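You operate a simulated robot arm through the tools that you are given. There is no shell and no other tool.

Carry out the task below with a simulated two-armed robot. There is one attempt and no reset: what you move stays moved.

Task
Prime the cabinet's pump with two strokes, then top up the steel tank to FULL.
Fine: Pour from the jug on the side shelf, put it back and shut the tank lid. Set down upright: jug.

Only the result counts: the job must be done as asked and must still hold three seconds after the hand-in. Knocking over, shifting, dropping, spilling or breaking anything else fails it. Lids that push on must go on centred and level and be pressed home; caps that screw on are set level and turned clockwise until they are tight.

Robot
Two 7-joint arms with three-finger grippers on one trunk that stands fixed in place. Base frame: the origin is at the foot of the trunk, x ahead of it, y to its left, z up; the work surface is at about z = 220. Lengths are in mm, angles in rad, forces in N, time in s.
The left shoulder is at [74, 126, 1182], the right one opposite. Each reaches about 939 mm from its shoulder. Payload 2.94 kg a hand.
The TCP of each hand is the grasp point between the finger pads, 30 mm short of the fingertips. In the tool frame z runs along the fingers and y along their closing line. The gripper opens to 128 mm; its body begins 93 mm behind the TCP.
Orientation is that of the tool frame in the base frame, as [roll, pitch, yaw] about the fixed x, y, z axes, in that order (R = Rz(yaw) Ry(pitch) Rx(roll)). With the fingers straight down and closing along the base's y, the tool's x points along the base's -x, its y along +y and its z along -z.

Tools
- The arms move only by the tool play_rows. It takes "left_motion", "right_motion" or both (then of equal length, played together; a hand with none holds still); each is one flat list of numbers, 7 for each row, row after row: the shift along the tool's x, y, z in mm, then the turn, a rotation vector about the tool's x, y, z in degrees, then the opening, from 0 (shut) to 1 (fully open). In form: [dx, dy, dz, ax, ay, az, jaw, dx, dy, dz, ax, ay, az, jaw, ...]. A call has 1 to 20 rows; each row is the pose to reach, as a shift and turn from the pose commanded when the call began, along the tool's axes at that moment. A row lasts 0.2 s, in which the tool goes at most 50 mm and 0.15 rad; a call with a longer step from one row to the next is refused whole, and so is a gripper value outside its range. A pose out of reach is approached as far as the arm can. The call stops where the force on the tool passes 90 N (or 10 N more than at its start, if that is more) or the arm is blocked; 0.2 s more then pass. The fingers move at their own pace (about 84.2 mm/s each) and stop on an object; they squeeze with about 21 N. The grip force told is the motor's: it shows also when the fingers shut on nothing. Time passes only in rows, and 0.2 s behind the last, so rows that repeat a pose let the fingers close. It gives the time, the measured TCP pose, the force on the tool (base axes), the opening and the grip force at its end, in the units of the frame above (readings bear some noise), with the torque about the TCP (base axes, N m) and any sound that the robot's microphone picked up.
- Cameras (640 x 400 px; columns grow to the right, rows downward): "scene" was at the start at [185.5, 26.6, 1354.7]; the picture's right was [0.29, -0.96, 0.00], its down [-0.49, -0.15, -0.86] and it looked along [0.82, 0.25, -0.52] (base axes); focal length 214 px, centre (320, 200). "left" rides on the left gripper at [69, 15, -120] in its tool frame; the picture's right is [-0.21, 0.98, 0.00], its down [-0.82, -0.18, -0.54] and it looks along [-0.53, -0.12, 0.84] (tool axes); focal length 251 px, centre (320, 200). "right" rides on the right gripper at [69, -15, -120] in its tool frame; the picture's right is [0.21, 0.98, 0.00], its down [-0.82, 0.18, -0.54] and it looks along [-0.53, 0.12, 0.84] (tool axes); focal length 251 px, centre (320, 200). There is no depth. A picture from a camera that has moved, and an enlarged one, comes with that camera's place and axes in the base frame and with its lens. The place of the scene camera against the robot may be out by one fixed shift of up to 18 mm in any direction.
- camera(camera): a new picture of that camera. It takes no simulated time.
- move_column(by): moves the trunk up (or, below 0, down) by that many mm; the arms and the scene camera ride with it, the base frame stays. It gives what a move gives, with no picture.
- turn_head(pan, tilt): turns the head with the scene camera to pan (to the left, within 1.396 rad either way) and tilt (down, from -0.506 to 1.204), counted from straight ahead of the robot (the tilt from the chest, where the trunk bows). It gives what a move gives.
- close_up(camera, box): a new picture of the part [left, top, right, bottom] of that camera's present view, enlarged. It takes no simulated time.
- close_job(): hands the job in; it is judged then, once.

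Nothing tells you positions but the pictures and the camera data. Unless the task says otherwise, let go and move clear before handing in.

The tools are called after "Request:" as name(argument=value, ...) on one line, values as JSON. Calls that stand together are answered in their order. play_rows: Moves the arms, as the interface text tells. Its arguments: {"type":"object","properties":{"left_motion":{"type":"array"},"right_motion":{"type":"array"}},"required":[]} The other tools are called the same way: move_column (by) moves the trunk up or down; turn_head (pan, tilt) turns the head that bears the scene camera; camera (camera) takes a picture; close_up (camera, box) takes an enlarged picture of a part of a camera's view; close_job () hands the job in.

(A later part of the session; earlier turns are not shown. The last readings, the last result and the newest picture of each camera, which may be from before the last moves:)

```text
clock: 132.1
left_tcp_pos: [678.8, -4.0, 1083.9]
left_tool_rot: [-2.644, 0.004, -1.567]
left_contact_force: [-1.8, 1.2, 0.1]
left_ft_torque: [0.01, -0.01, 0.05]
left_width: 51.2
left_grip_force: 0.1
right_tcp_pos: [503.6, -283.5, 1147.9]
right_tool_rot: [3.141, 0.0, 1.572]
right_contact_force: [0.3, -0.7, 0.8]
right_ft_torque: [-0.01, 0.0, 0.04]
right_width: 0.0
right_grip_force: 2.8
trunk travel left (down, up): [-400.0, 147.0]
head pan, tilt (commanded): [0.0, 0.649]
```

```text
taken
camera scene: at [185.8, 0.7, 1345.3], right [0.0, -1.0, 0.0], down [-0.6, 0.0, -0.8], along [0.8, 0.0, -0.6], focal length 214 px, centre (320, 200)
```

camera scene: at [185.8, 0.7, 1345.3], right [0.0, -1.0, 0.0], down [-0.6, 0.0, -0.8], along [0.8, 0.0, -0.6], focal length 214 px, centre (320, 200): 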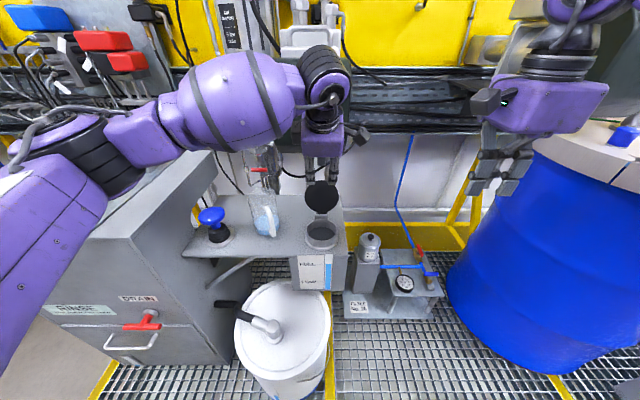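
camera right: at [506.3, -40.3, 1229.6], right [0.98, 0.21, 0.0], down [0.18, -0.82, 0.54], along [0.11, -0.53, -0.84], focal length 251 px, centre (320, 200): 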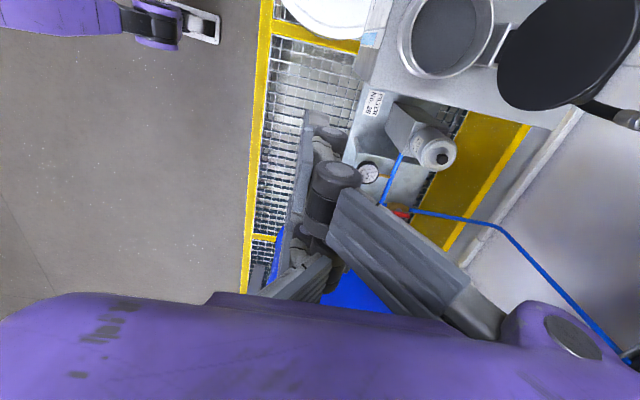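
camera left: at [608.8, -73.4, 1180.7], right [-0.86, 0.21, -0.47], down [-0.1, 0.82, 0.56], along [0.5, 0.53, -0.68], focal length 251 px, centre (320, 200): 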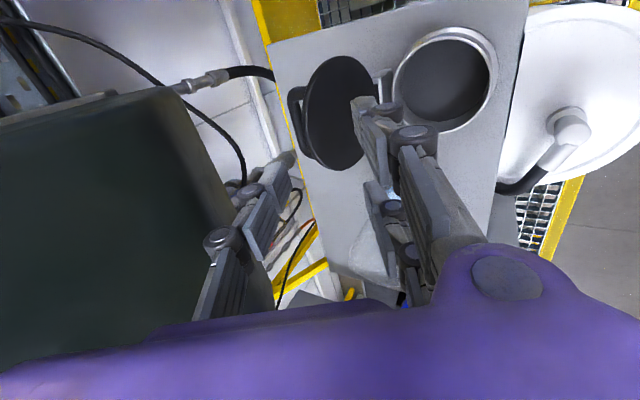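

Clearance to the dark box edge (x≈772, z≈1083) checks out. I narrow the jaws a bit and descend along the finger axis partway over the lid's edge.

Request:
play_rows(left_motion=[1, 0, 5, 0, 0, 0, 0.28, 2, 0, 15, 0, 0, 0, 0.28, 2, 0, 28, 0, 0, 0, 0.28, 2, 0, 40, 0, 0, 0, 0.28, 2, 0, 50, 0, 0, 0, 0.28])

Request:
camera(camera="left")

Request:
close_up(camera="left", box=[220, 40, 460, 240])

Request:
camera(camera="right")

```text
clock: 133.3
left_tcp_pos: [701.5, -7.8, 1040.1]
left_tool_rot: [-2.643, 0.002, -1.569]
left_contact_force: [-14.8, -0.1, 6.1]
left_ft_torque: [0.01, -0.56, 0.0]
left_width: 33.0
left_grip_force: 0.0
right_tcp_pos: [500.6, -284.6, 1147.8]
right_tool_rot: [3.139, 0.0, 1.572]
right_contact_force: [-0.5, -0.6, -0.2]
right_ft_torque: [0.04, -0.01, 0.0]
right_width: 0.1
right_grip_force: 3.0
trunk travel left (down, up): [-400.0, 147.0]
head pan, tilt (commanded): [0.0, 0.649]
```

```text
taken
camera left: at [631.7, -75.8, 1138.1], right [-0.86, 0.21, -0.47], down [-0.1, 0.82, 0.56], along [0.5, 0.53, -0.68], focal length 251 px, centre (320, 200)
```

left: 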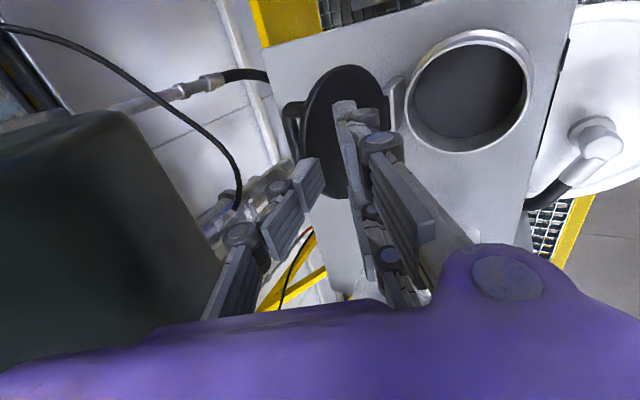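

```text
2.00 times, centred on (340, 140) of left
camera zoom: at [631.7, -75.8, 1138.1], right [-0.86, 0.21, -0.47], down [-0.1, 0.82, 0.56], along [0.5, 0.53, -0.68], focal length 503 px, centre (280, 320)
```

zoom: 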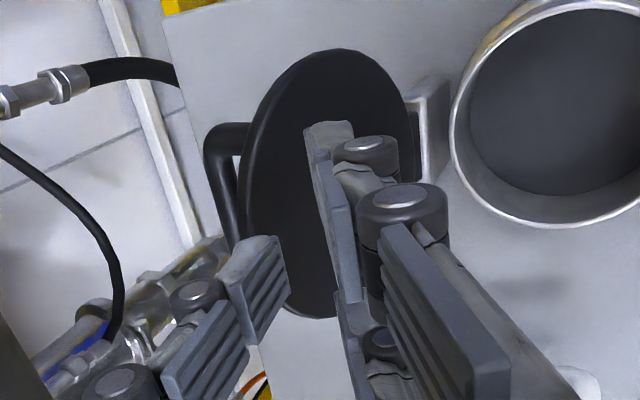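

```text
taken
camera right: at [486.7, -214.6, 1269.2], right [0.98, 0.22, 0.0], down [0.18, -0.82, 0.54], along [0.12, -0.53, -0.84], focal length 251 px, centre (320, 200)
```

right: 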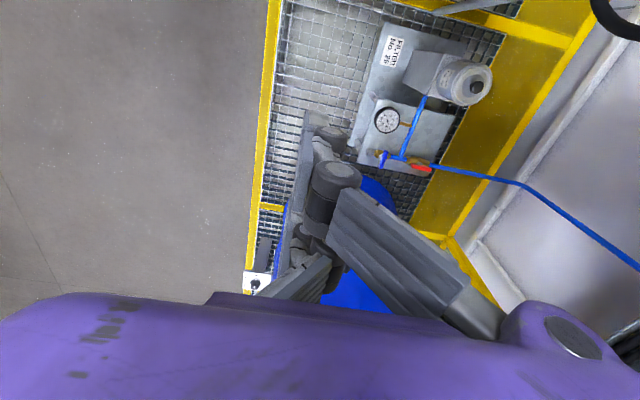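

The thumb is resting on the lid's rim from above (15 N). I back off, shift ~14 mm farther toward +x and open slightly more so the thumb passes behind the lid.

Request:
play_rows(left_motion=[0, 0, -8, 0, 0, 0, 0.28, 0, 0, -16, 0, 0, 0, 0.36, 0, -8, -16, 0, 0, 0, 0.36, 0, -15, -16, 0, 0, 0, 0.36])

Request:
close_up(camera="left", box=[220, 40, 460, 240])

Request:
close_up(camera="scene", box=[270, 90, 390, 260])

```text
clock: 134.3
left_tcp_pos: [704.2, -5.8, 1061.9]
left_tool_rot: [-2.645, 0.005, -1.568]
left_contact_force: [-32.5, 6.8, -6.5]
left_ft_torque: [-0.14, -1.09, 0.09]
left_width: 31.3
left_grip_force: 0.0
right_tcp_pos: [499.7, -284.4, 1149.1]
right_tool_rot: [3.14, 0.001, 1.572]
right_contact_force: [-0.4, -0.7, 0.3]
right_ft_torque: [0.0, 0.02, 0.0]
right_width: 0.0
right_grip_force: 2.7
trunk travel left (down, up): [-400.0, 147.0]
head pan, tilt (commanded): [0.0, 0.649]
```

```text
2.00 times, centred on (340, 140) of left
camera zoom: at [634.9, -75.1, 1159.4], right [-0.86, 0.21, -0.46], down [-0.1, 0.82, 0.57], along [0.5, 0.53, -0.68], focal length 503 px, centre (280, 320)
```

zoom: 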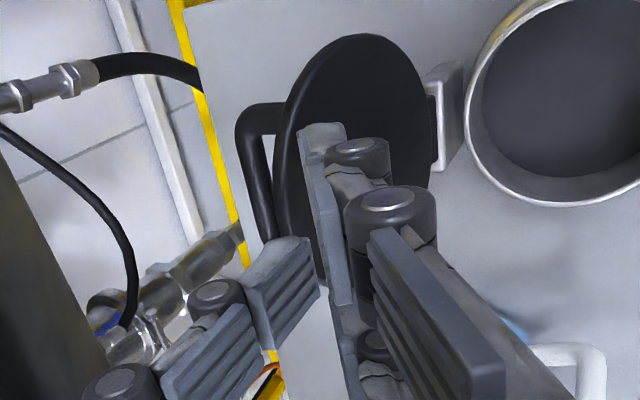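

```text
2.35 times, centred on (330, 175) of scene
camera zoom: at [182.0, 1.5, 1345.8], right [0.0, -1.0, 0.0], down [-0.6, 0.0, -0.8], along [0.8, 0.0, -0.6], focal length 505 px, centre (296, 259)
```

zoom: 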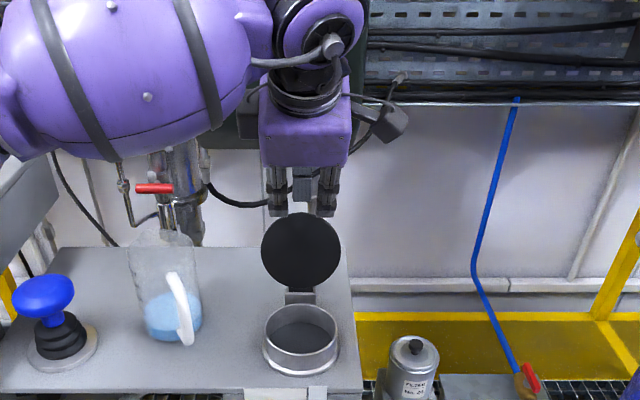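

The force rose: the thumb's knuckle is touching the dark box, not the lid. I back off toward the robot straight away.

Request:
play_rows(left_motion=[0, 10, 0, 0, 0, 0, 0.28, 0, 22, 0, 0, 0, 0, 0.28, 0, 34, -10, 0, 0, 0, 0.28])

Request:
camera(camera="left")

Request:
camera(camera="scene")

```text
clock: 135.1
left_tcp_pos: [674.8, -7.6, 1053.9]
left_tool_rot: [-2.642, 0.002, -1.566]
left_contact_force: [0.9, -0.5, -0.2]
left_ft_torque: [-0.01, 0.01, 0.02]
left_width: 36.8
left_grip_force: 0.2
right_tcp_pos: [503.5, -282.7, 1147.5]
right_tool_rot: [3.141, 0.0, 1.572]
right_contact_force: [-0.5, -0.3, -0.7]
right_ft_torque: [0.01, 0.0, 0.0]
right_width: 0.2
right_grip_force: 3.8
trunk travel left (down, up): [-400.0, 147.0]
head pan, tilt (commanded): [0.0, 0.649]
```

```text
taken
camera left: at [604.6, -76.6, 1151.2], right [-0.86, 0.21, -0.47], down [-0.1, 0.82, 0.56], along [0.5, 0.53, -0.68], focal length 251 px, centre (320, 200)
```

left: 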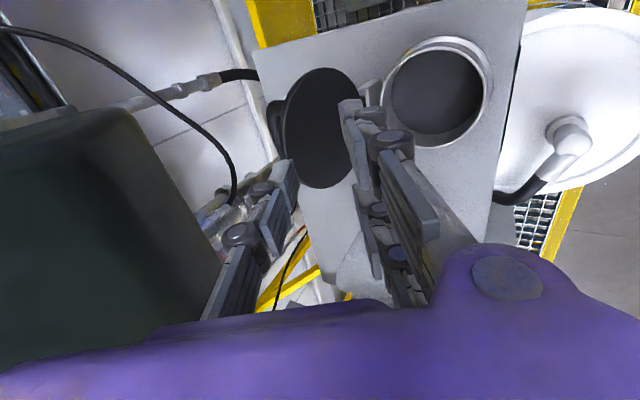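

```text
taken
camera scene: at [185.5, 0.7, 1345.4], right [0.0, -1.0, 0.0], down [-0.6, 0.0, -0.8], along [0.8, 0.0, -0.6], focal length 214 px, centre (320, 200)
```

scene: 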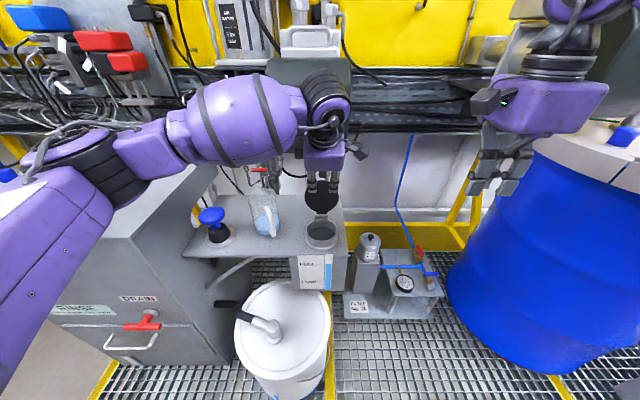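

All clear again (zero force, box unaffected). New plan: closed fist, tilted further forward (50°) so it reaches over the lid's rim well below the box, then draw the rim back toward me.

Request:
play_rows(left_motion=[0, 0, -15, 3, 0, 0, 0, 0, -1, -28, 9, 0, 0, 0, 0, -1.7, -34, 16, 0, 0, 0, 0, -1.7, -34.4, 21.4, 0, 0, 0])

Request:
camera(camera="left")

Request:
close_up(camera="scene", box=[270, 90, 390, 260])

```text
clock: 136.1
left_tcp_pos: [659.6, -7.4, 1082.0]
left_tool_rot: [-2.268, 0.006, -1.568]
left_contact_force: [-0.4, 0.0, 0.5]
left_ft_torque: [-0.01, 0.01, 0.02]
left_width: 0.1
left_grip_force: 2.8
right_tcp_pos: [503.2, -283.6, 1147.0]
right_tool_rot: [-3.141, 0.001, 1.572]
right_contact_force: [0.5, -0.2, -0.9]
right_ft_torque: [-0.03, -0.03, 0.01]
right_width: 0.2
right_grip_force: 2.8
trunk travel left (down, up): [-400.0, 147.0]
head pan, tilt (commanded): [0.0, 0.649]
```

```text
taken
camera left: at [558.3, -76.9, 1147.4], right [-0.63, 0.21, -0.75], down [-0.3, 0.82, 0.49], along [0.72, 0.53, -0.45], focal length 251 px, centre (320, 200)
```

left: 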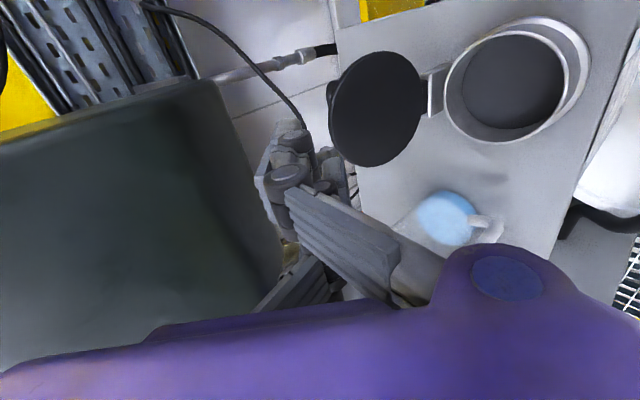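

```text
2.35 times, centred on (330, 175) of scene
camera zoom: at [186.1, 0.7, 1345.2], right [0.0, -1.0, 0.0], down [-0.6, 0.0, -0.8], along [0.8, 0.0, -0.6], focal length 505 px, centre (296, 259)
```

zoom: 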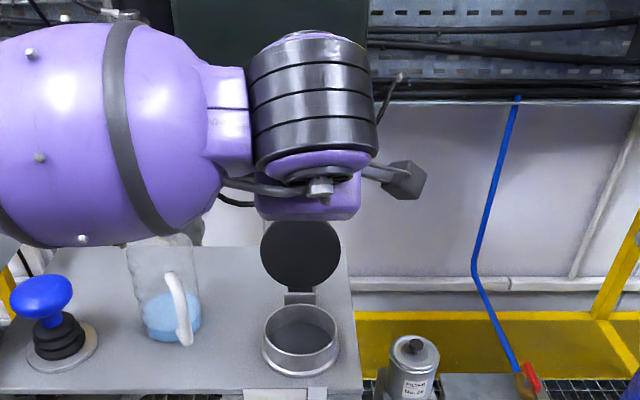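

Request:
play_rows(left_motion=[0, -7, 12, 0, 0, 0, 0, -1, -15, 32, 0, 0, 0, 0, -1, -15, 47, 0, 0, 0, 0, -1, -15, 60, 0, 0, 0, 0, -1, -15, 72, 0, 0, 0, 0])

Request:
camera(camera="left")

Request:
close_up(camera="left", box=[220, 30, 460, 230])

Request:
close_up(camera="scene", box=[270, 90, 390, 260])

```text
clock: 137.2
left_tcp_pos: [697.2, -7.9, 1071.4]
left_tool_rot: [-2.259, 0.002, -1.576]
left_contact_force: [-67.9, 15.6, 27.1]
left_ft_torque: [1.38, -0.72, 2.04]
left_width: 0.0
left_grip_force: 3.1
right_tcp_pos: [493.2, -281.2, 1153.5]
right_tool_rot: [3.133, 0.004, 1.571]
right_contact_force: [0.5, 0.7, -0.4]
right_ft_torque: [-0.03, -0.01, 0.03]
right_width: 0.1
right_grip_force: 3.2
trunk travel left (down, up): [-400.0, 147.0]
head pan, tilt (commanded): [0.0, 0.649]
stopped in row 5 (left hand): the force on the tool passed its limit at 100 N (the readings are from after the stop); the commanded pose is now the measured one
```

```text
taken
camera left: at [595.1, -74.8, 1136.1], right [-0.62, 0.22, -0.75], down [-0.3, 0.82, 0.48], along [0.73, 0.53, -0.45], focal length 251 px, centre (320, 200)
```

left: 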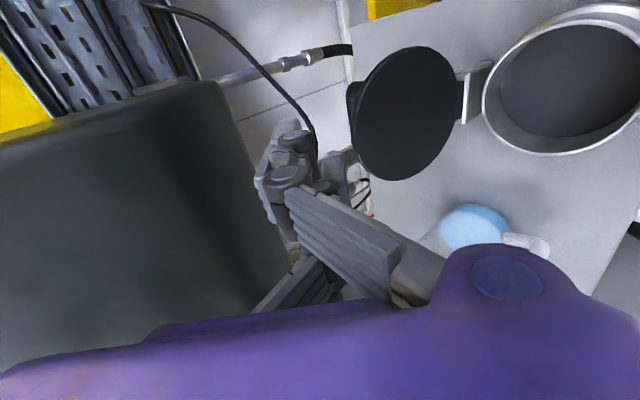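

```text
2.00 times, centred on (340, 130) of left
camera zoom: at [595.1, -74.8, 1136.1], right [-0.62, 0.22, -0.75], down [-0.3, 0.82, 0.48], along [0.73, 0.53, -0.45], focal length 503 px, centre (280, 340)
```

zoom: 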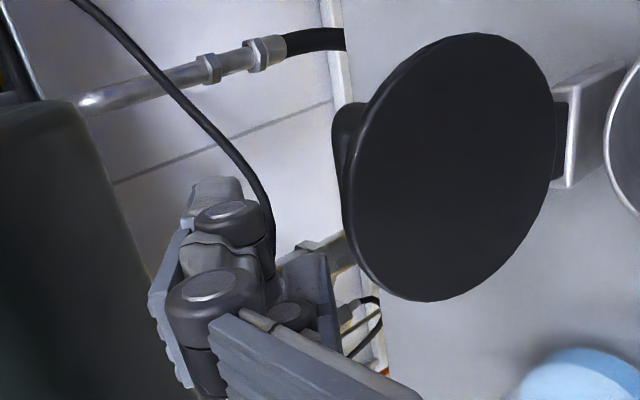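

```text
2.35 times, centred on (330, 175) of scene
camera zoom: at [173.7, 4.5, 1347.4], right [0.0, -1.0, 0.0], down [-0.6, 0.0, -0.8], along [0.8, 0.0, -0.6], focal length 505 px, centre (296, 259)
```

zoom: 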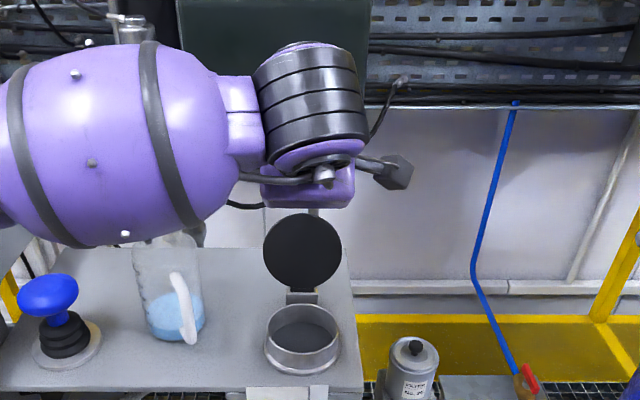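

The fist struck an obstruction near [735, 15, 1065] – the space above the rim is too tight. I back the hand off first, and will instead go around the lid's right side, low, and push its rim from behind.

Request:
play_rows(left_motion=[0, 0, -15, 0, 0, 0, 0, 0, 5, -40, 0, 0, 0, 0, 0, 5, -75, 0, 0, 0, 0, 0, 0, -110, -6, 0, 0, 0, 0, 0, -120, -14, 0, 0, 0, 0, 0, -120, -22, 0, 0, 0, 0, 0, -120, -30, 0, 0, 0, 0, 0, -120, -38, 0, 0, 0, 0, 0, -120, -46, 0, 0, 0, 0, 0, -120, -50, 0, 0, 0])

Request:
camera(camera="scene")

Request:
camera(camera="left")

```text
clock: 139.4
left_tcp_pos: [617.3, -8.4, 1139.4]
left_tool_rot: [3.137, 0.001, -1.574]
left_contact_force: [-0.5, 1.1, 0.0]
left_ft_torque: [0.0, 0.01, 0.01]
left_width: 0.4
left_grip_force: 2.8
right_tcp_pos: [504.0, -284.6, 1147.5]
right_tool_rot: [3.141, 0.0, 1.573]
right_contact_force: [0.0, 0.4, 0.4]
right_ft_torque: [0.02, -0.01, 0.01]
right_width: 0.2
right_grip_force: 2.9
trunk travel left (down, up): [-400.0, 147.0]
head pan, tilt (commanded): [0.0, 0.649]
```

```text
taken
camera scene: at [186.2, 0.6, 1345.2], right [0.0, -1.0, 0.0], down [-0.6, 0.0, -0.8], along [0.8, 0.0, -0.6], focal length 214 px, centre (320, 200)
```

scene: 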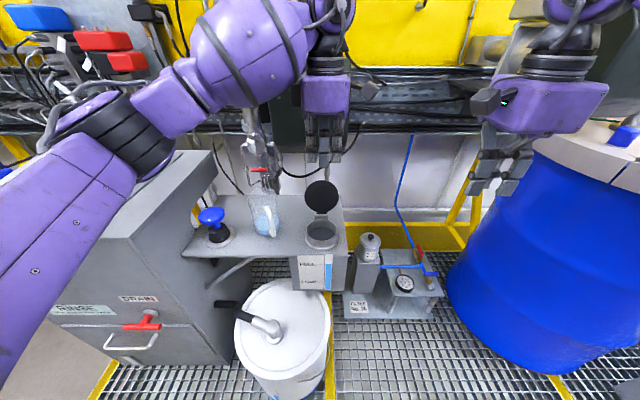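

```text
taken
camera left: at [603.2, -77.4, 1258.9], right [-0.98, 0.22, 0.0], down [0.18, 0.82, 0.54], along [0.11, 0.53, -0.84], focal length 251 px, centre (320, 200)
```

left: 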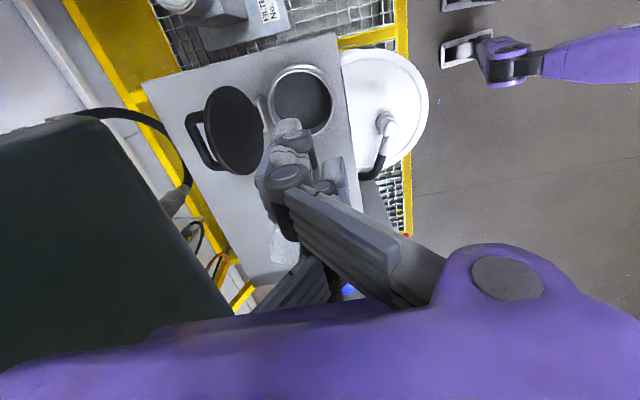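

The hand is free again. I move the right hand further away, then re-orient the left hand to point forward-left (its comfortable direction) on the right side of the tank.

Request:
play_rows(right_motion=[-27, -7, -12, 0, 0, 0, 0, -55, -15, -25, 0, 0, 0, 0, -82, -22, -38, 0, 0, 0, 0, -110, -30, -50, 0, 0, 0, 0, -110, -30, -50, 0, 0, 0, 0, -110, -30, -50, 0, 0, 0, 0], left_motion=[19, 10, 3, 0, 0, 8.3, 0, 37, 19, 6, 0, 0, 16.6, 0, 56, 28, 9, 0, 0, 25, 0, 75, 38, 13, 0, 0, 33.3, 0, 93, 48, 16, 0, 0, 41.6, 0, 112, 57, 19, 0, 0, 50, 0])

Request:
camera(camera="scene")

```text
clock: 140.8
left_tcp_pos: [561.5, -121.2, 1120.4]
left_tool_rot: [3.137, 0.003, -2.447]
left_contact_force: [-0.7, -0.6, 0.6]
left_ft_torque: [0.02, 0.03, -0.02]
left_width: 0.0
left_grip_force: 2.8
right_tcp_pos: [472.3, -397.5, 1197.3]
right_tool_rot: [-3.141, 0.001, 1.57]
right_contact_force: [0.4, -1.1, -0.8]
right_ft_torque: [0.04, 0.0, -0.01]
right_width: 0.0
right_grip_force: 3.3
trunk travel left (down, up): [-400.0, 147.0]
head pan, tilt (commanded): [0.0, 0.649]
```

```text
taken
camera scene: at [185.8, -0.5, 1345.3], right [0.0, -1.0, 0.0], down [-0.6, 0.0, -0.8], along [0.8, 0.0, -0.6], focal length 214 px, centre (320, 200)
```

scene: 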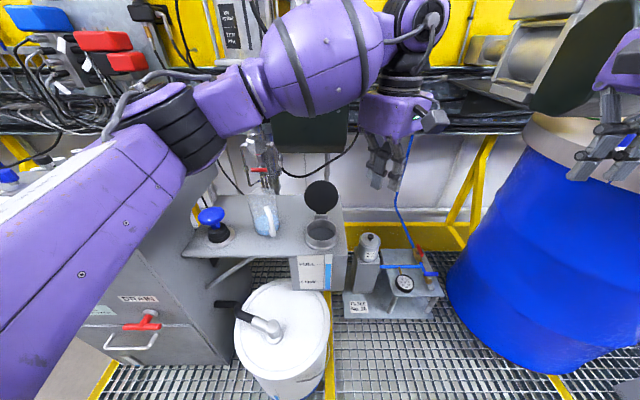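

Request:
play_rows(left_motion=[-4.4, -10, 13.5, 0, -7.5, 0, 0, -8.8, -20, 27, 0, -15, 0, 0, -13.2, -30, 40.5, 0, -22.5, 0, 0, -17.6, -40, 54, 0, -30, 0, 0, -22, -50, 67.5, 0, -37.5, 0, 0])

Request:
camera(camera="left")

Request:
camera(camera="scene")

```text
clock: 142.0
left_tcp_pos: [610.0, -146.2, 1054.1]
left_tool_rot: [3.137, 0.659, -2.448]
left_contact_force: [-0.5, -1.0, 0.4]
left_ft_torque: [0.01, 0.0, 0.02]
left_width: 0.0
left_grip_force: 3.3
right_tcp_pos: [472.5, -395.6, 1196.6]
right_tool_rot: [-3.139, -0.002, 1.571]
right_contact_force: [-0.6, 0.4, 0.7]
right_ft_torque: [0.01, -0.01, 0.0]
right_width: 0.0
right_grip_force: 2.8
trunk travel left (down, up): [-400.0, 147.0]
head pan, tilt (commanded): [0.0, 0.649]
```

```text
taken
camera left: at [503.6, -216.5, 1105.8], right [-0.5, 0.86, 0.13], down [0.36, 0.06, 0.93], along [0.79, 0.51, -0.34], focal length 251 px, centre (320, 200)
```

left: 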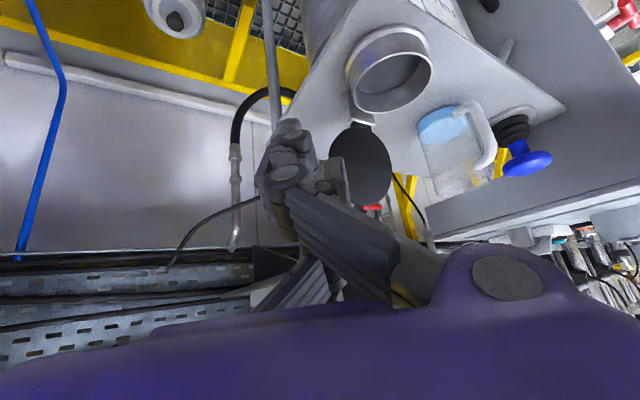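

```text
taken
camera scene: at [186.2, -0.1, 1345.2], right [0.0, -1.0, 0.0], down [-0.6, 0.0, -0.8], along [0.8, 0.0, -0.6], focal length 214 px, centre (320, 200)
```

scene: 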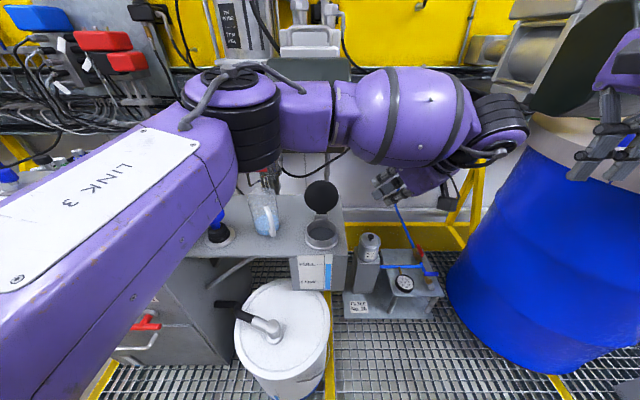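

Request:
play_rows(left_motion=[4.8, -10, 13.7, 0, -7.5, 0, 0, 9.6, -20, 27.5, 0, -15, 0, 0, 14.4, -30, 41.2, 0, -22.5, 0, 0, 19.2, -40, 55, 0, -30, 0, 0, 24, -50.4, 68.7, 0, -37, 0, 0])

Request:
camera(camera="left")

Request:
camera(camera="scene")

```text
clock: 143.2
left_tcp_pos: [661.3, -169.0, 985.1]
left_tool_rot: [3.133, 1.304, -2.456]
left_contact_force: [-0.4, 0.1, -0.7]
left_ft_torque: [-0.04, 0.02, 0.0]
left_width: 0.0
left_grip_force: 3.5
right_tcp_pos: [472.1, -395.4, 1196.8]
right_tool_rot: [-3.139, -0.001, 1.573]
right_contact_force: [0.3, 0.5, 0.1]
right_ft_torque: [-0.03, -0.03, 0.02]
right_width: 0.0
right_grip_force: 3.3
trunk travel left (down, up): [-400.0, 147.0]
head pan, tilt (commanded): [0.0, 0.649]
```

```text
taken
camera left: at [548.3, -241.9, 949.1], right [-0.58, 0.79, 0.21], down [-0.12, -0.34, 0.93], along [0.8, 0.52, 0.29], focal length 251 px, centre (320, 200)
```

left: 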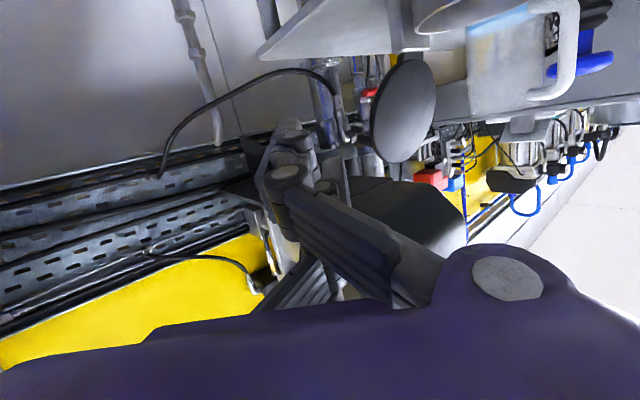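

```text
taken
camera scene: at [186.4, 0.0, 1345.2], right [0.0, -1.0, 0.0], down [-0.6, 0.0, -0.8], along [0.8, 0.0, -0.6], focal length 214 px, centre (320, 200)
```

scene: 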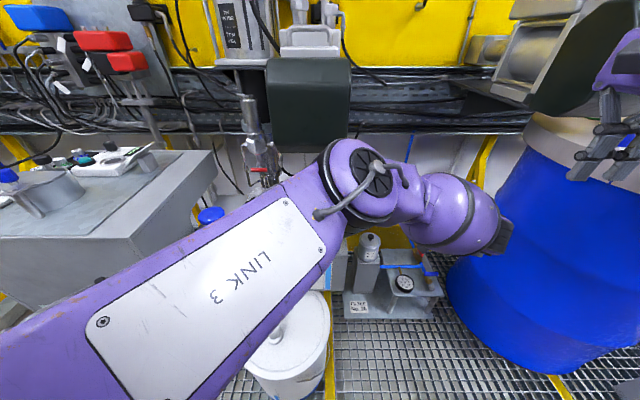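

The left hand is at the right of the tank, pointing forward-left. I advance past the lid's right side so the fist is behind the lid plane.

Request:
play_rows(left_motion=[-1.5, -4.6, 18, 0, 0, 0, 0, -3, -9.2, 36, 0, 0, 0, 0, -4.4, -13.8, 55, 0, 0, 0, 0, -5.8, -18.4, 73, 0, 0, 0, 0, -7.3, -23, 91, 0, 0, 0, 0])

Request:
camera(camera="left")

Request:
close_up(camera="left", box=[200, 0, 520, 240])

```text
clock: 144.4
left_tcp_pos: [745.3, -128.5, 964.3]
left_tool_rot: [3.129, 1.3, -2.457]
left_contact_force: [0.2, 0.1, -0.5]
left_ft_torque: [0.01, 0.02, 0.01]
left_width: 0.0
left_grip_force: 2.8
right_tcp_pos: [472.2, -395.7, 1197.4]
right_tool_rot: [-3.139, 0.0, 1.57]
right_contact_force: [0.5, 0.5, 0.4]
right_ft_torque: [-0.01, 0.03, -0.02]
right_width: 0.0
right_grip_force: 3.2
trunk travel left (down, up): [-400.0, 147.0]
head pan, tilt (commanded): [0.0, 0.649]
```

```text
taken
camera left: at [632.4, -202.2, 930.8], right [-0.58, 0.79, 0.21], down [-0.11, -0.33, 0.94], along [0.8, 0.52, 0.28], focal length 251 px, centre (320, 200)
```

left: 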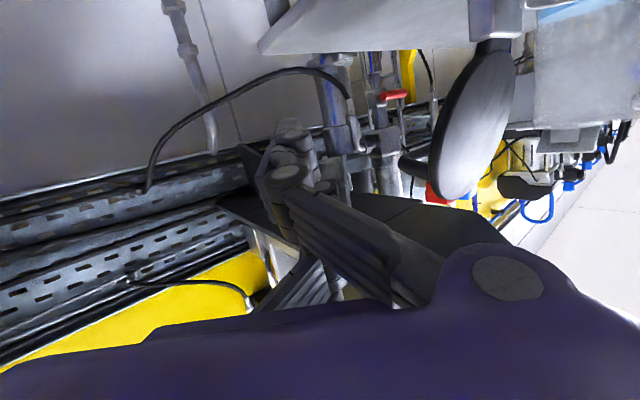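

```text
1.67 times, centred on (360, 120) of left
camera zoom: at [632.4, -202.2, 930.8], right [-0.58, 0.79, 0.21], down [-0.11, -0.33, 0.94], along [0.8, 0.52, 0.28], focal length 419 px, centre (253, 333)
```

zoom: 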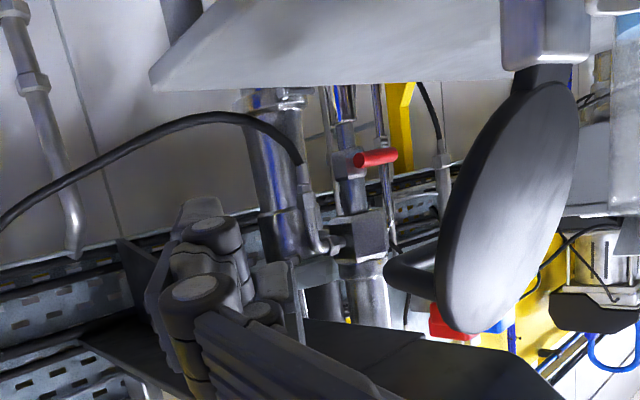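

The fist is beside and behind the lid with good clearance. I slide it in behind the lid's right rim (stopping just short of the handle's end), then push toward the robot.

Request:
play_rows(left_motion=[0, 10, 4, 0, 0, 0, 0, 0, 20, 8, 0, 0, 0, 0, 0.5, 30, 13, 0, 0, 0, 0, 1, 39.6, 19, 0, 0, 0, 0])

Request:
close_up(camera="left", box=[200, 0, 520, 240])

```text
clock: 145.4
left_tcp_pos: [732.6, -88.4, 958.9]
left_tool_rot: [3.131, 1.301, -2.457]
left_contact_force: [0.8, 0.2, -0.9]
left_ft_torque: [-0.04, -0.03, -0.03]
left_width: 0.0
left_grip_force: 3.0
right_tcp_pos: [473.1, -395.2, 1197.8]
right_tool_rot: [-3.141, 0.0, 1.573]
right_contact_force: [-0.1, -0.4, 0.5]
right_ft_torque: [-0.04, -0.02, 0.0]
right_width: 0.0
right_grip_force: 3.2
trunk travel left (down, up): [-400.0, 147.0]
head pan, tilt (commanded): [0.0, 0.649]
```

```text
1.67 times, centred on (360, 120) of left
camera zoom: at [619.9, -161.5, 924.5], right [-0.58, 0.79, 0.21], down [-0.11, -0.33, 0.94], along [0.81, 0.52, 0.28], focal length 419 px, centre (253, 333)
```

zoom: 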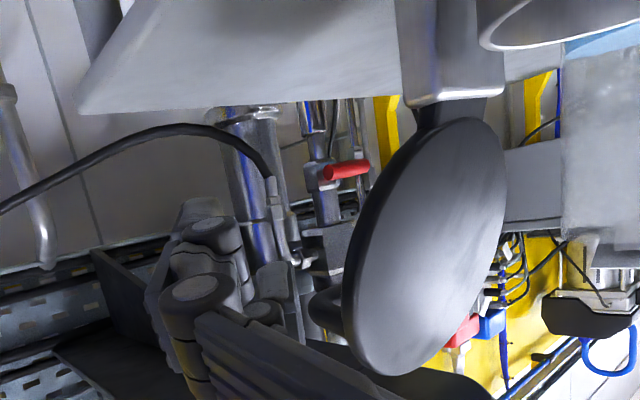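

The fist is in position behind the rim, about 12 mm from it. I push slowly toward the robot.

Request:
play_rows(left_motion=[2.1, 6.3, -7.5, 0, 0, 0, 0, 4.1, 12.7, -15, 0, 0, 0, 0, 6.2, 19, -22.3, 0, 0, 0, 0, 8.3, 25.3, -29.8, 0, 0, 0, 0])

Request:
close_up(camera="left", box=[200, 0, 520, 240])

Request:
camera(camera="scene")

```text
clock: 146.4
left_tcp_pos: [691.2, -88.1, 961.6]
left_tool_rot: [3.132, 1.302, -2.452]
left_contact_force: [0.3, 0.1, -0.1]
left_ft_torque: [-0.05, 0.02, 0.03]
left_width: 0.0
left_grip_force: 3.3
right_tcp_pos: [472.7, -393.7, 1196.8]
right_tool_rot: [-3.141, -0.001, 1.573]
right_contact_force: [-0.6, -0.1, 0.9]
right_ft_torque: [-0.02, 0.03, 0.01]
right_width: 0.1
right_grip_force: 3.2
trunk travel left (down, up): [-400.0, 147.0]
head pan, tilt (commanded): [0.0, 0.649]
```

```text
1.67 times, centred on (360, 120) of left
camera zoom: at [579.3, -161.6, 927.3], right [-0.58, 0.79, 0.21], down [-0.11, -0.33, 0.94], along [0.8, 0.52, 0.28], focal length 419 px, centre (253, 333)
```

zoom: 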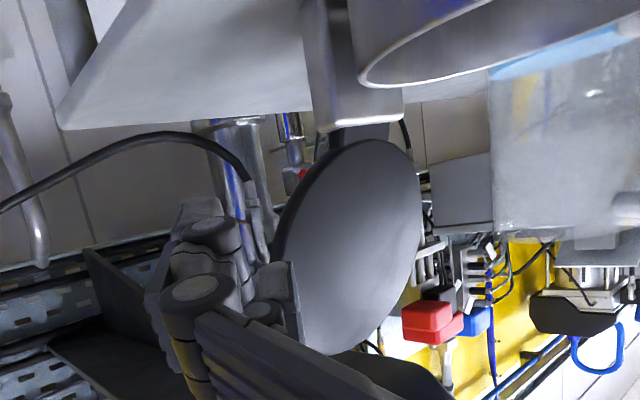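

```text
taken
camera scene: at [186.0, 0.6, 1345.3], right [0.0, -1.0, 0.0], down [-0.6, 0.0, -0.8], along [0.8, 0.0, -0.6], focal length 214 px, centre (320, 200)
```

scene: 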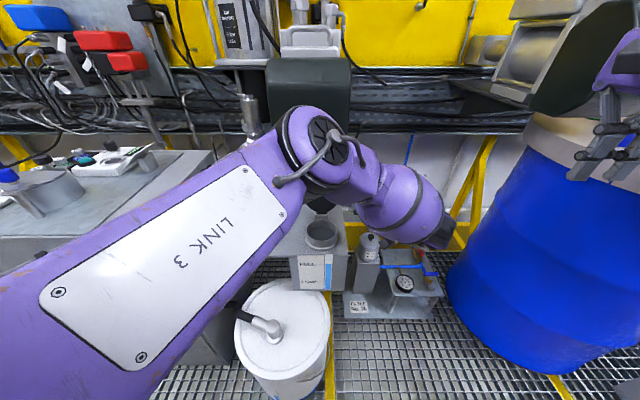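

The fist slipped past with too little overlap (the lid hasn't moved). I go back behind it and come in lower, below the handle, where I can overlap the lid by ~15 mm.

Request:
play_rows(left_motion=[0, -12, 8, 0, 0, 0, 0, 3, -26, 20, 0, 0, 0, 0, 7.8, -41.6, 35, 0, 0, 0, 0, 7.6, -32, 42, 0, 0, 0, 0, 7.4, -23, 49, 0, 0, 0, 0, 7.3, -15.5, 54.5, 0, 0, 0, 0])

Request:
close_up(camera="left", box=[200, 0, 520, 240])

```text
clock: 147.8
left_tcp_pos: [740.3, -64.9, 937.8]
left_tool_rot: [3.134, 1.301, -2.451]
left_contact_force: [0.5, 0.3, 0.3]
left_ft_torque: [-0.01, 0.0, 0.0]
left_width: 0.3
left_grip_force: 2.8
right_tcp_pos: [472.0, -394.6, 1196.4]
right_tool_rot: [-3.141, 0.0, 1.572]
right_contact_force: [0.3, 0.8, -0.2]
right_ft_torque: [0.02, -0.01, 0.05]
right_width: 0.1
right_grip_force: 2.9
trunk travel left (down, up): [-400.0, 147.0]
head pan, tilt (commanded): [0.0, 0.649]
```

```text
1.67 times, centred on (360, 120) of left
camera zoom: at [628.1, -139.2, 903.9], right [-0.58, 0.79, 0.21], down [-0.11, -0.33, 0.94], along [0.8, 0.52, 0.28], focal length 419 px, centre (253, 333)
```

zoom: 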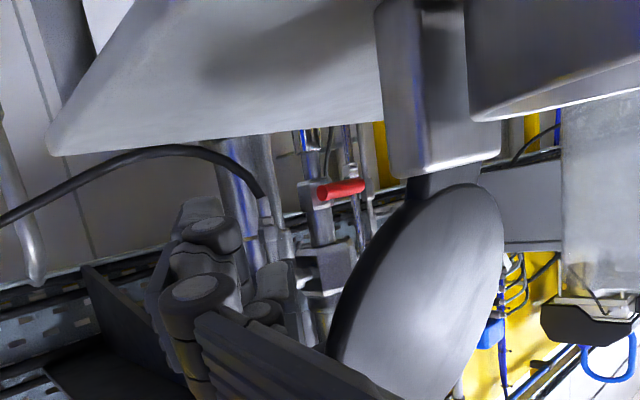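

Good overlap now (fist reaches ~20 mm behind the lid). Pushing toward the robot in small steps.

Request:
play_rows(left_motion=[1.6, 5, -6, 0, 0, 0, 0, 3.3, 10, -12, 0, 0, 0, 0, 5, 15, -18, 0, 0, 0, 0, 6.6, 20, -24, 0, 0, 0, 0])

Request:
close_up(camera="left", box=[200, 0, 520, 240])

```text
clock: 148.8
left_tcp_pos: [708.4, -68.5, 937.0]
left_tool_rot: [3.128, 1.3, -2.46]
left_contact_force: [1.5, -5.2, -0.2]
left_ft_torque: [0.08, -0.04, -0.03]
left_width: 0.0
left_grip_force: 3.3
right_tcp_pos: [473.4, -395.5, 1197.0]
right_tool_rot: [-3.14, -0.001, 1.57]
right_contact_force: [0.7, -0.4, 0.9]
right_ft_torque: [0.03, 0.03, 0.01]
right_width: 0.1
right_grip_force: 2.8
trunk travel left (down, up): [-400.0, 147.0]
head pan, tilt (commanded): [0.0, 0.649]
```

```text
1.67 times, centred on (360, 120) of left
camera zoom: at [595.9, -142.1, 902.5], right [-0.58, 0.79, 0.21], down [-0.11, -0.33, 0.94], along [0.81, 0.52, 0.28], focal length 419 px, centre (253, 333)
```

zoom: 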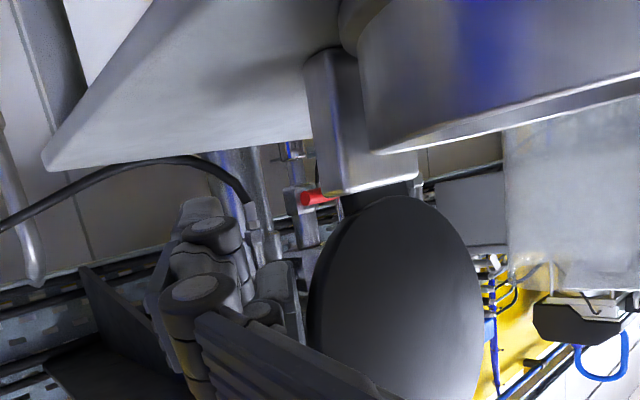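

Request:
camera(camera="left")

Request:
close_up(camera="scene", box=[260, 120, 400, 290])

Request:
camera(camera="right")

```text
taken
camera left: at [595.9, -142.1, 902.5], right [-0.58, 0.79, 0.21], down [-0.11, -0.33, 0.94], along [0.81, 0.52, 0.28], focal length 251 px, centre (320, 200)
```

left: 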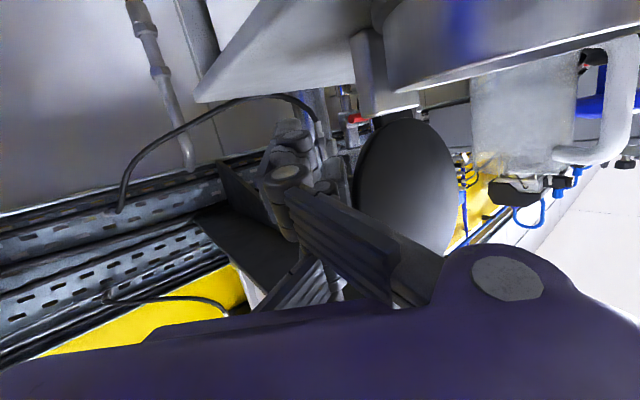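

```text
2.35 times, centred on (330, 205) of scene
camera zoom: at [186.6, 0.0, 1345.1], right [0.0, -1.0, 0.0], down [-0.6, 0.0, -0.8], along [0.8, 0.0, -0.6], focal length 505 px, centre (296, 188)
```

zoom: 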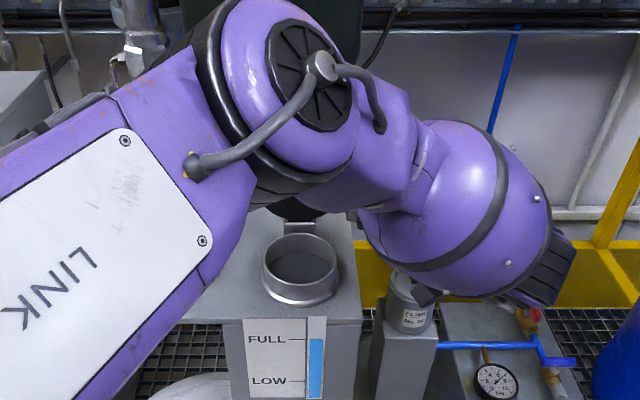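

```text
taken
camera right: at [458.7, -326.6, 1317.5], right [0.98, 0.22, 0.0], down [0.18, -0.82, 0.54], along [0.12, -0.53, -0.84], focal length 251 px, centre (320, 200)
```

right: 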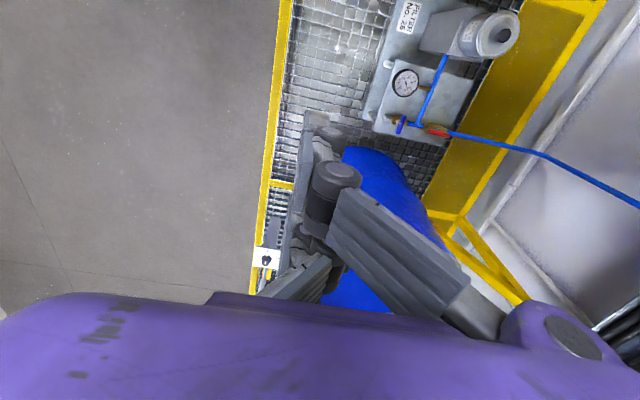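

The lid has swung from ≈98° to ≈78°. I continue pushing, rising slightly to stay clear of the neck.

Request:
play_rows(left_motion=[-0.6, 4, -5.2, 0, 0, 0, 0, -1.2, 8, -10.4, 0, 0, 0, 0, -1.9, 12, -15.6, 0, 0, 0, 0, -2.5, 15.8, -20.8, 0, 0, 0, 0])

Request:
camera(camera="left")

```text
clock: 149.8
left_tcp_pos: [683.4, -65.9, 945.5]
left_tool_rot: [3.131, 1.301, -2.453]
left_contact_force: [1.0, -0.3, -0.4]
left_ft_torque: [0.03, 0.0, 0.05]
left_width: 0.0
left_grip_force: 2.5
right_tcp_pos: [472.1, -395.2, 1198.1]
right_tool_rot: [3.14, 0.001, 1.573]
right_contact_force: [-0.6, 0.3, -1.4]
right_ft_torque: [-0.05, -0.01, 0.0]
right_width: 0.1
right_grip_force: 3.5
trunk travel left (down, up): [-400.0, 147.0]
head pan, tilt (commanded): [0.0, 0.649]
```

```text
taken
camera left: at [571.0, -139.7, 911.5], right [-0.58, 0.78, 0.21], down [-0.11, -0.34, 0.94], along [0.8, 0.52, 0.29], focal length 251 px, centre (320, 200)
```

left: 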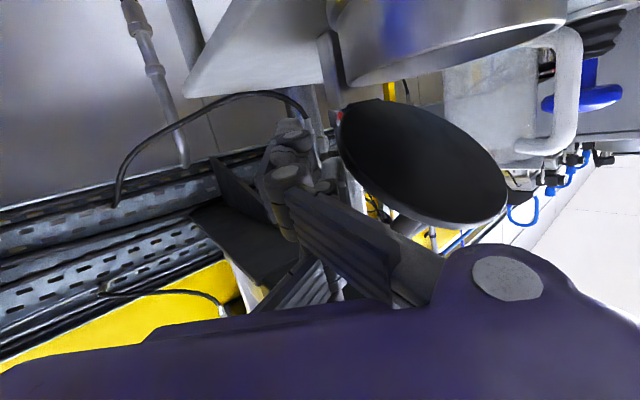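

The lid is now at about 40° and holds there. I withdraw the fist to the right, then will come above it to press it shut.

Request:
play_rows(left_motion=[2.7, -12.4, -9.8, 0, 0, 0, 0, 5.4, -24.8, -19.6, 0, 0, 0, 0, 8.1, -37, -29.3, 0, 0, 0, 0, 10.8, -49.6, -39, 0, 0, 0, 0, 5, -62, -55, 0, 0, 0, 0, -20, -66, -75, 0, 0, 0, 0, -50, -66, -90, 0, 3, 0, 0, -80, -66, -105, 0, 8, 0, 0])

Request:
camera(camera="left")

Request:
camera(camera="scene")

```text
clock: 151.6
left_tcp_pos: [664.9, -170.5, 1053.3]
left_tool_rot: [3.134, 1.16, -2.453]
left_contact_force: [0.1, -0.3, 0.9]
left_ft_torque: [0.02, -0.03, -0.01]
left_width: 0.0
left_grip_force: 2.5
right_tcp_pos: [471.4, -394.6, 1198.4]
right_tool_rot: [3.14, 0.001, 1.573]
right_contact_force: [-0.1, 0.7, -0.3]
right_ft_torque: [-0.03, -0.02, 0.01]
right_width: 0.3
right_grip_force: 3.0
trunk travel left (down, up): [-400.0, 147.0]
head pan, tilt (commanded): [0.0, 0.649]
```

```text
taken
camera left: at [549.9, -246.8, 1037.1], right [-0.56, 0.8, 0.2], down [-0.01, -0.25, 0.97], along [0.83, 0.54, 0.15], focal length 251 px, centre (320, 200)
```

left: 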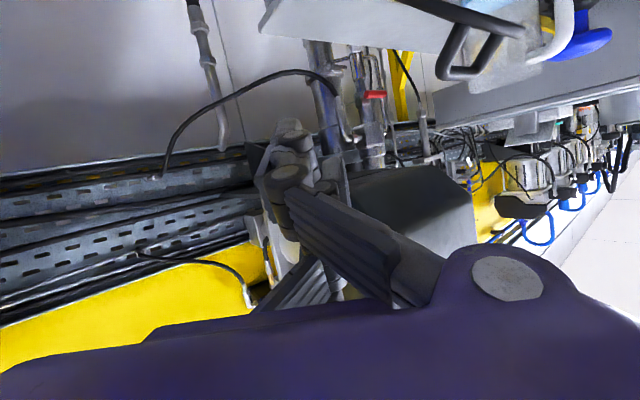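

```text
taken
camera scene: at [185.4, 1.1, 1345.4], right [0.0, -1.0, 0.0], down [-0.6, 0.0, -0.8], along [0.8, 0.0, -0.6], focal length 214 px, centre (320, 200)
```

scene: 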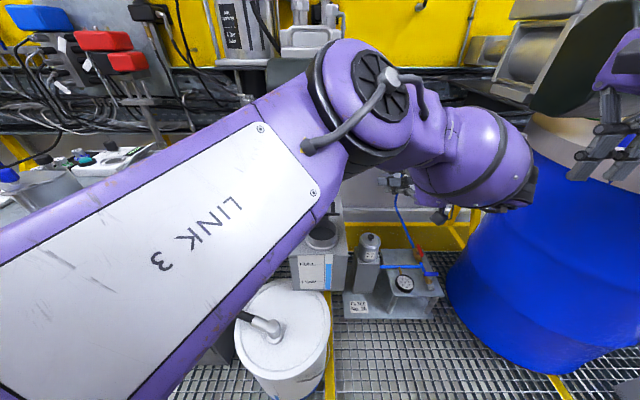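

Request:
play_rows(left_motion=[-6.5, 4, -3.7, 0, 8.3, 0, 0, -13, 8, -7.5, 0, 16.6, 0, 0, -19.6, 12, -11.2, 0, 25, 0, 0, -26, 16, -15, 0, 33.2, 0, 0, -32.7, 20, -18.7, 0, 41.5, 0, 0, -39, 24, -22.4, 0, 50, 0, 0, -46, 28, -26, 0, 58.3, 0, 0, -52.4, 31.3, -29.9, 0, 66.5, 0, 0])

Request:
camera(camera="left")

Request:
camera(camera="scene")

```text
clock: 153.4
left_tcp_pos: [640.2, -149.1, 1111.5]
left_tool_rot: [3.137, -0.004, -2.446]
left_contact_force: [-0.3, 0.3, -0.5]
left_ft_torque: [-0.04, 0.04, 0.03]
left_width: 0.0
left_grip_force: 2.9
right_tcp_pos: [471.8, -394.3, 1196.9]
right_tool_rot: [-3.139, 0.0, 1.572]
right_contact_force: [0.8, 0.2, 0.8]
right_ft_torque: [-0.01, 0.02, -0.04]
right_width: 0.0
right_grip_force: 3.1
trunk travel left (down, up): [-400.0, 147.0]
head pan, tilt (commanded): [0.0, 0.649]
```

```text
taken
camera left: at [577.4, -181.6, 1231.2], right [-0.46, 0.89, 0.0], down [0.75, 0.39, 0.54], along [0.48, 0.25, -0.84], focal length 251 px, centre (320, 200)
```

left: 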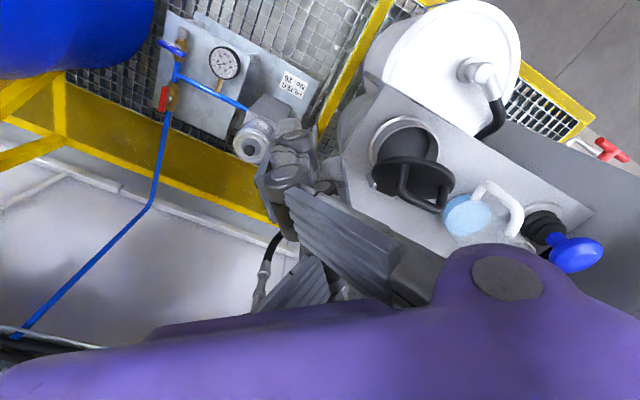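

```text
taken
camera scene: at [186.6, 1.2, 1345.1], right [0.0, -1.0, 0.0], down [-0.6, 0.0, -0.8], along [0.8, 0.0, -0.6], focal length 214 px, centre (320, 200)
```

scene: 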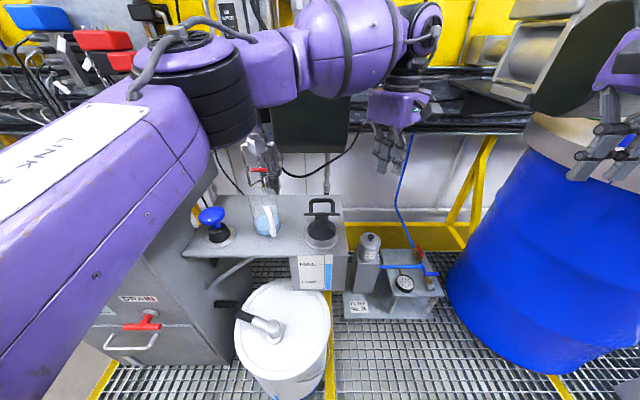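

The head camera shows the lid half-closed with its handle up. I bring the left fist above it, fingers down.

Request:
play_rows(left_motion=[-18, 22, 0, 0, 0, 8, 0, -37, 44, 0, 0, 0, 16, 0, -55, 66, 0, 0, 0, 24, 0, -73, 88, 0, 0, 0, 32, 0, -91.7, 109.8, 0, 0, 0, 40, 0])

Request:
camera(camera="left")

Request:
close_up(camera="scene", box=[260, 120, 400, 270])

```text
clock: 154.6
left_tcp_pos: [640.8, -9.5, 1113.8]
left_tool_rot: [3.14, -0.002, 3.139]
left_contact_force: [-0.1, 1.1, 0.8]
left_ft_torque: [-0.03, 0.0, 0.01]
left_width: 0.0
left_grip_force: 2.7
right_tcp_pos: [472.6, -394.9, 1197.7]
right_tool_rot: [3.141, 0.0, 1.569]
right_contact_force: [-0.3, -0.7, 0.2]
right_ft_torque: [-0.03, 0.01, 0.01]
right_width: 0.2
right_grip_force: 3.2
trunk travel left (down, up): [-400.0, 147.0]
head pan, tilt (commanded): [0.0, 0.649]
```

```text
taken
camera left: at [571.0, 7.3, 1232.8], right [0.22, 0.98, 0.0], down [0.82, -0.18, 0.54], along [0.53, -0.12, -0.84], focal length 251 px, centre (320, 200)
```

left: 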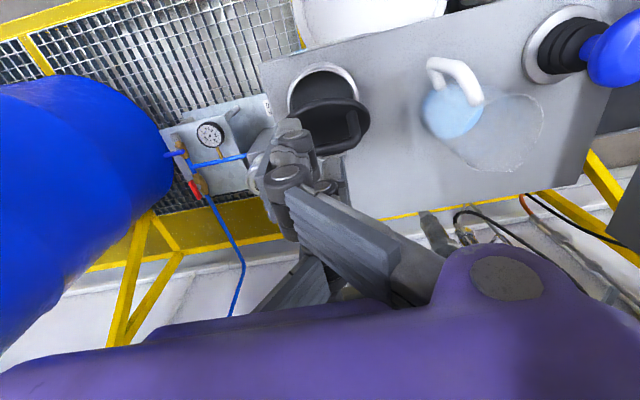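

```text
2.67 times, centred on (330, 195) of scene
camera zoom: at [186.1, 1.5, 1345.2], right [0.0, -1.0, 0.0], down [-0.6, 0.0, -0.8], along [0.8, 0.0, -0.6], focal length 572 px, centre (293, 213)
```

zoom: 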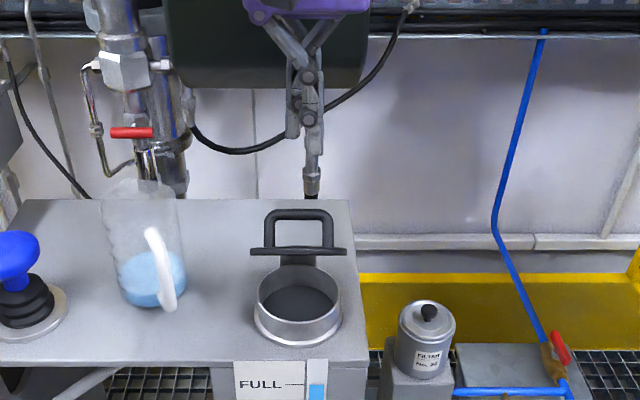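

The lid is at ≈40°. I position the fist over its front part (x≈615) and descend to press it closed.

Request:
play_rows(left_motion=[13, 2, 10, 0, 0, 0, 0, 26, 3, 30, 0, 0, 0, 0, 26, 3, 60, 0, 0, 0, 0, 26, 3, 85, 0, 0, 0, 0, 26, 3, 100, 0, 0, 0, 0, 26, 3, 110, 0, 0, 0, 0])

Request:
close_up(camera="scene", box=[260, 120, 400, 270])

Request:
camera(camera="left")

```text
clock: 156.0
left_tcp_pos: [613.3, -3.7, 1002.3]
left_tool_rot: [3.139, -0.001, 3.141]
left_contact_force: [1.0, -0.1, -0.4]
left_ft_torque: [0.0, 0.01, 0.01]
left_width: 0.1
left_grip_force: 3.3
right_tcp_pos: [473.5, -395.5, 1196.2]
right_tool_rot: [-3.138, 0.002, 1.573]
right_contact_force: [-0.4, 0.2, 0.3]
right_ft_torque: [0.0, -0.03, 0.0]
right_width: 0.1
right_grip_force: 3.5
trunk travel left (down, up): [-400.0, 147.0]
head pan, tilt (commanded): [0.0, 0.649]
```

```text
2.67 times, centred on (330, 195) of scene
camera zoom: at [186.3, 0.8, 1345.2], right [0.0, -1.0, 0.0], down [-0.6, 0.0, -0.8], along [0.8, 0.0, -0.6], focal length 572 px, centre (293, 213)
```

zoom: 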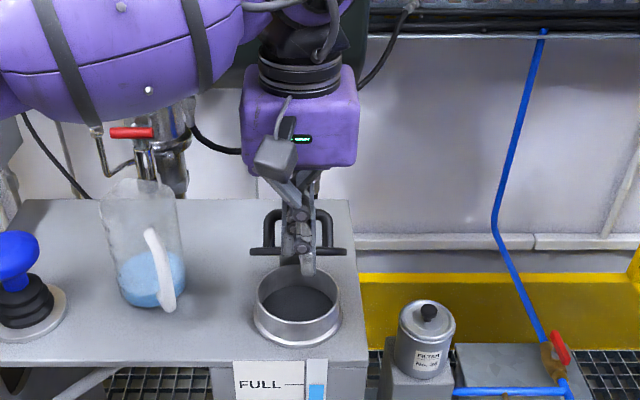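

```text
taken
camera left: at [544.3, 10.9, 1121.7], right [0.22, 0.98, 0.0], down [0.82, -0.18, 0.54], along [0.53, -0.11, -0.84], focal length 251 px, centre (320, 200)
```

left: 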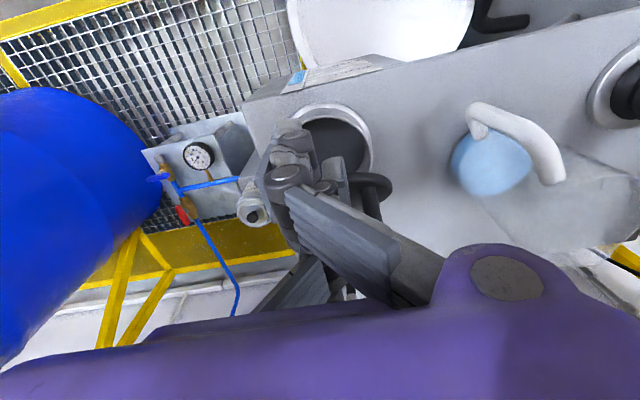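

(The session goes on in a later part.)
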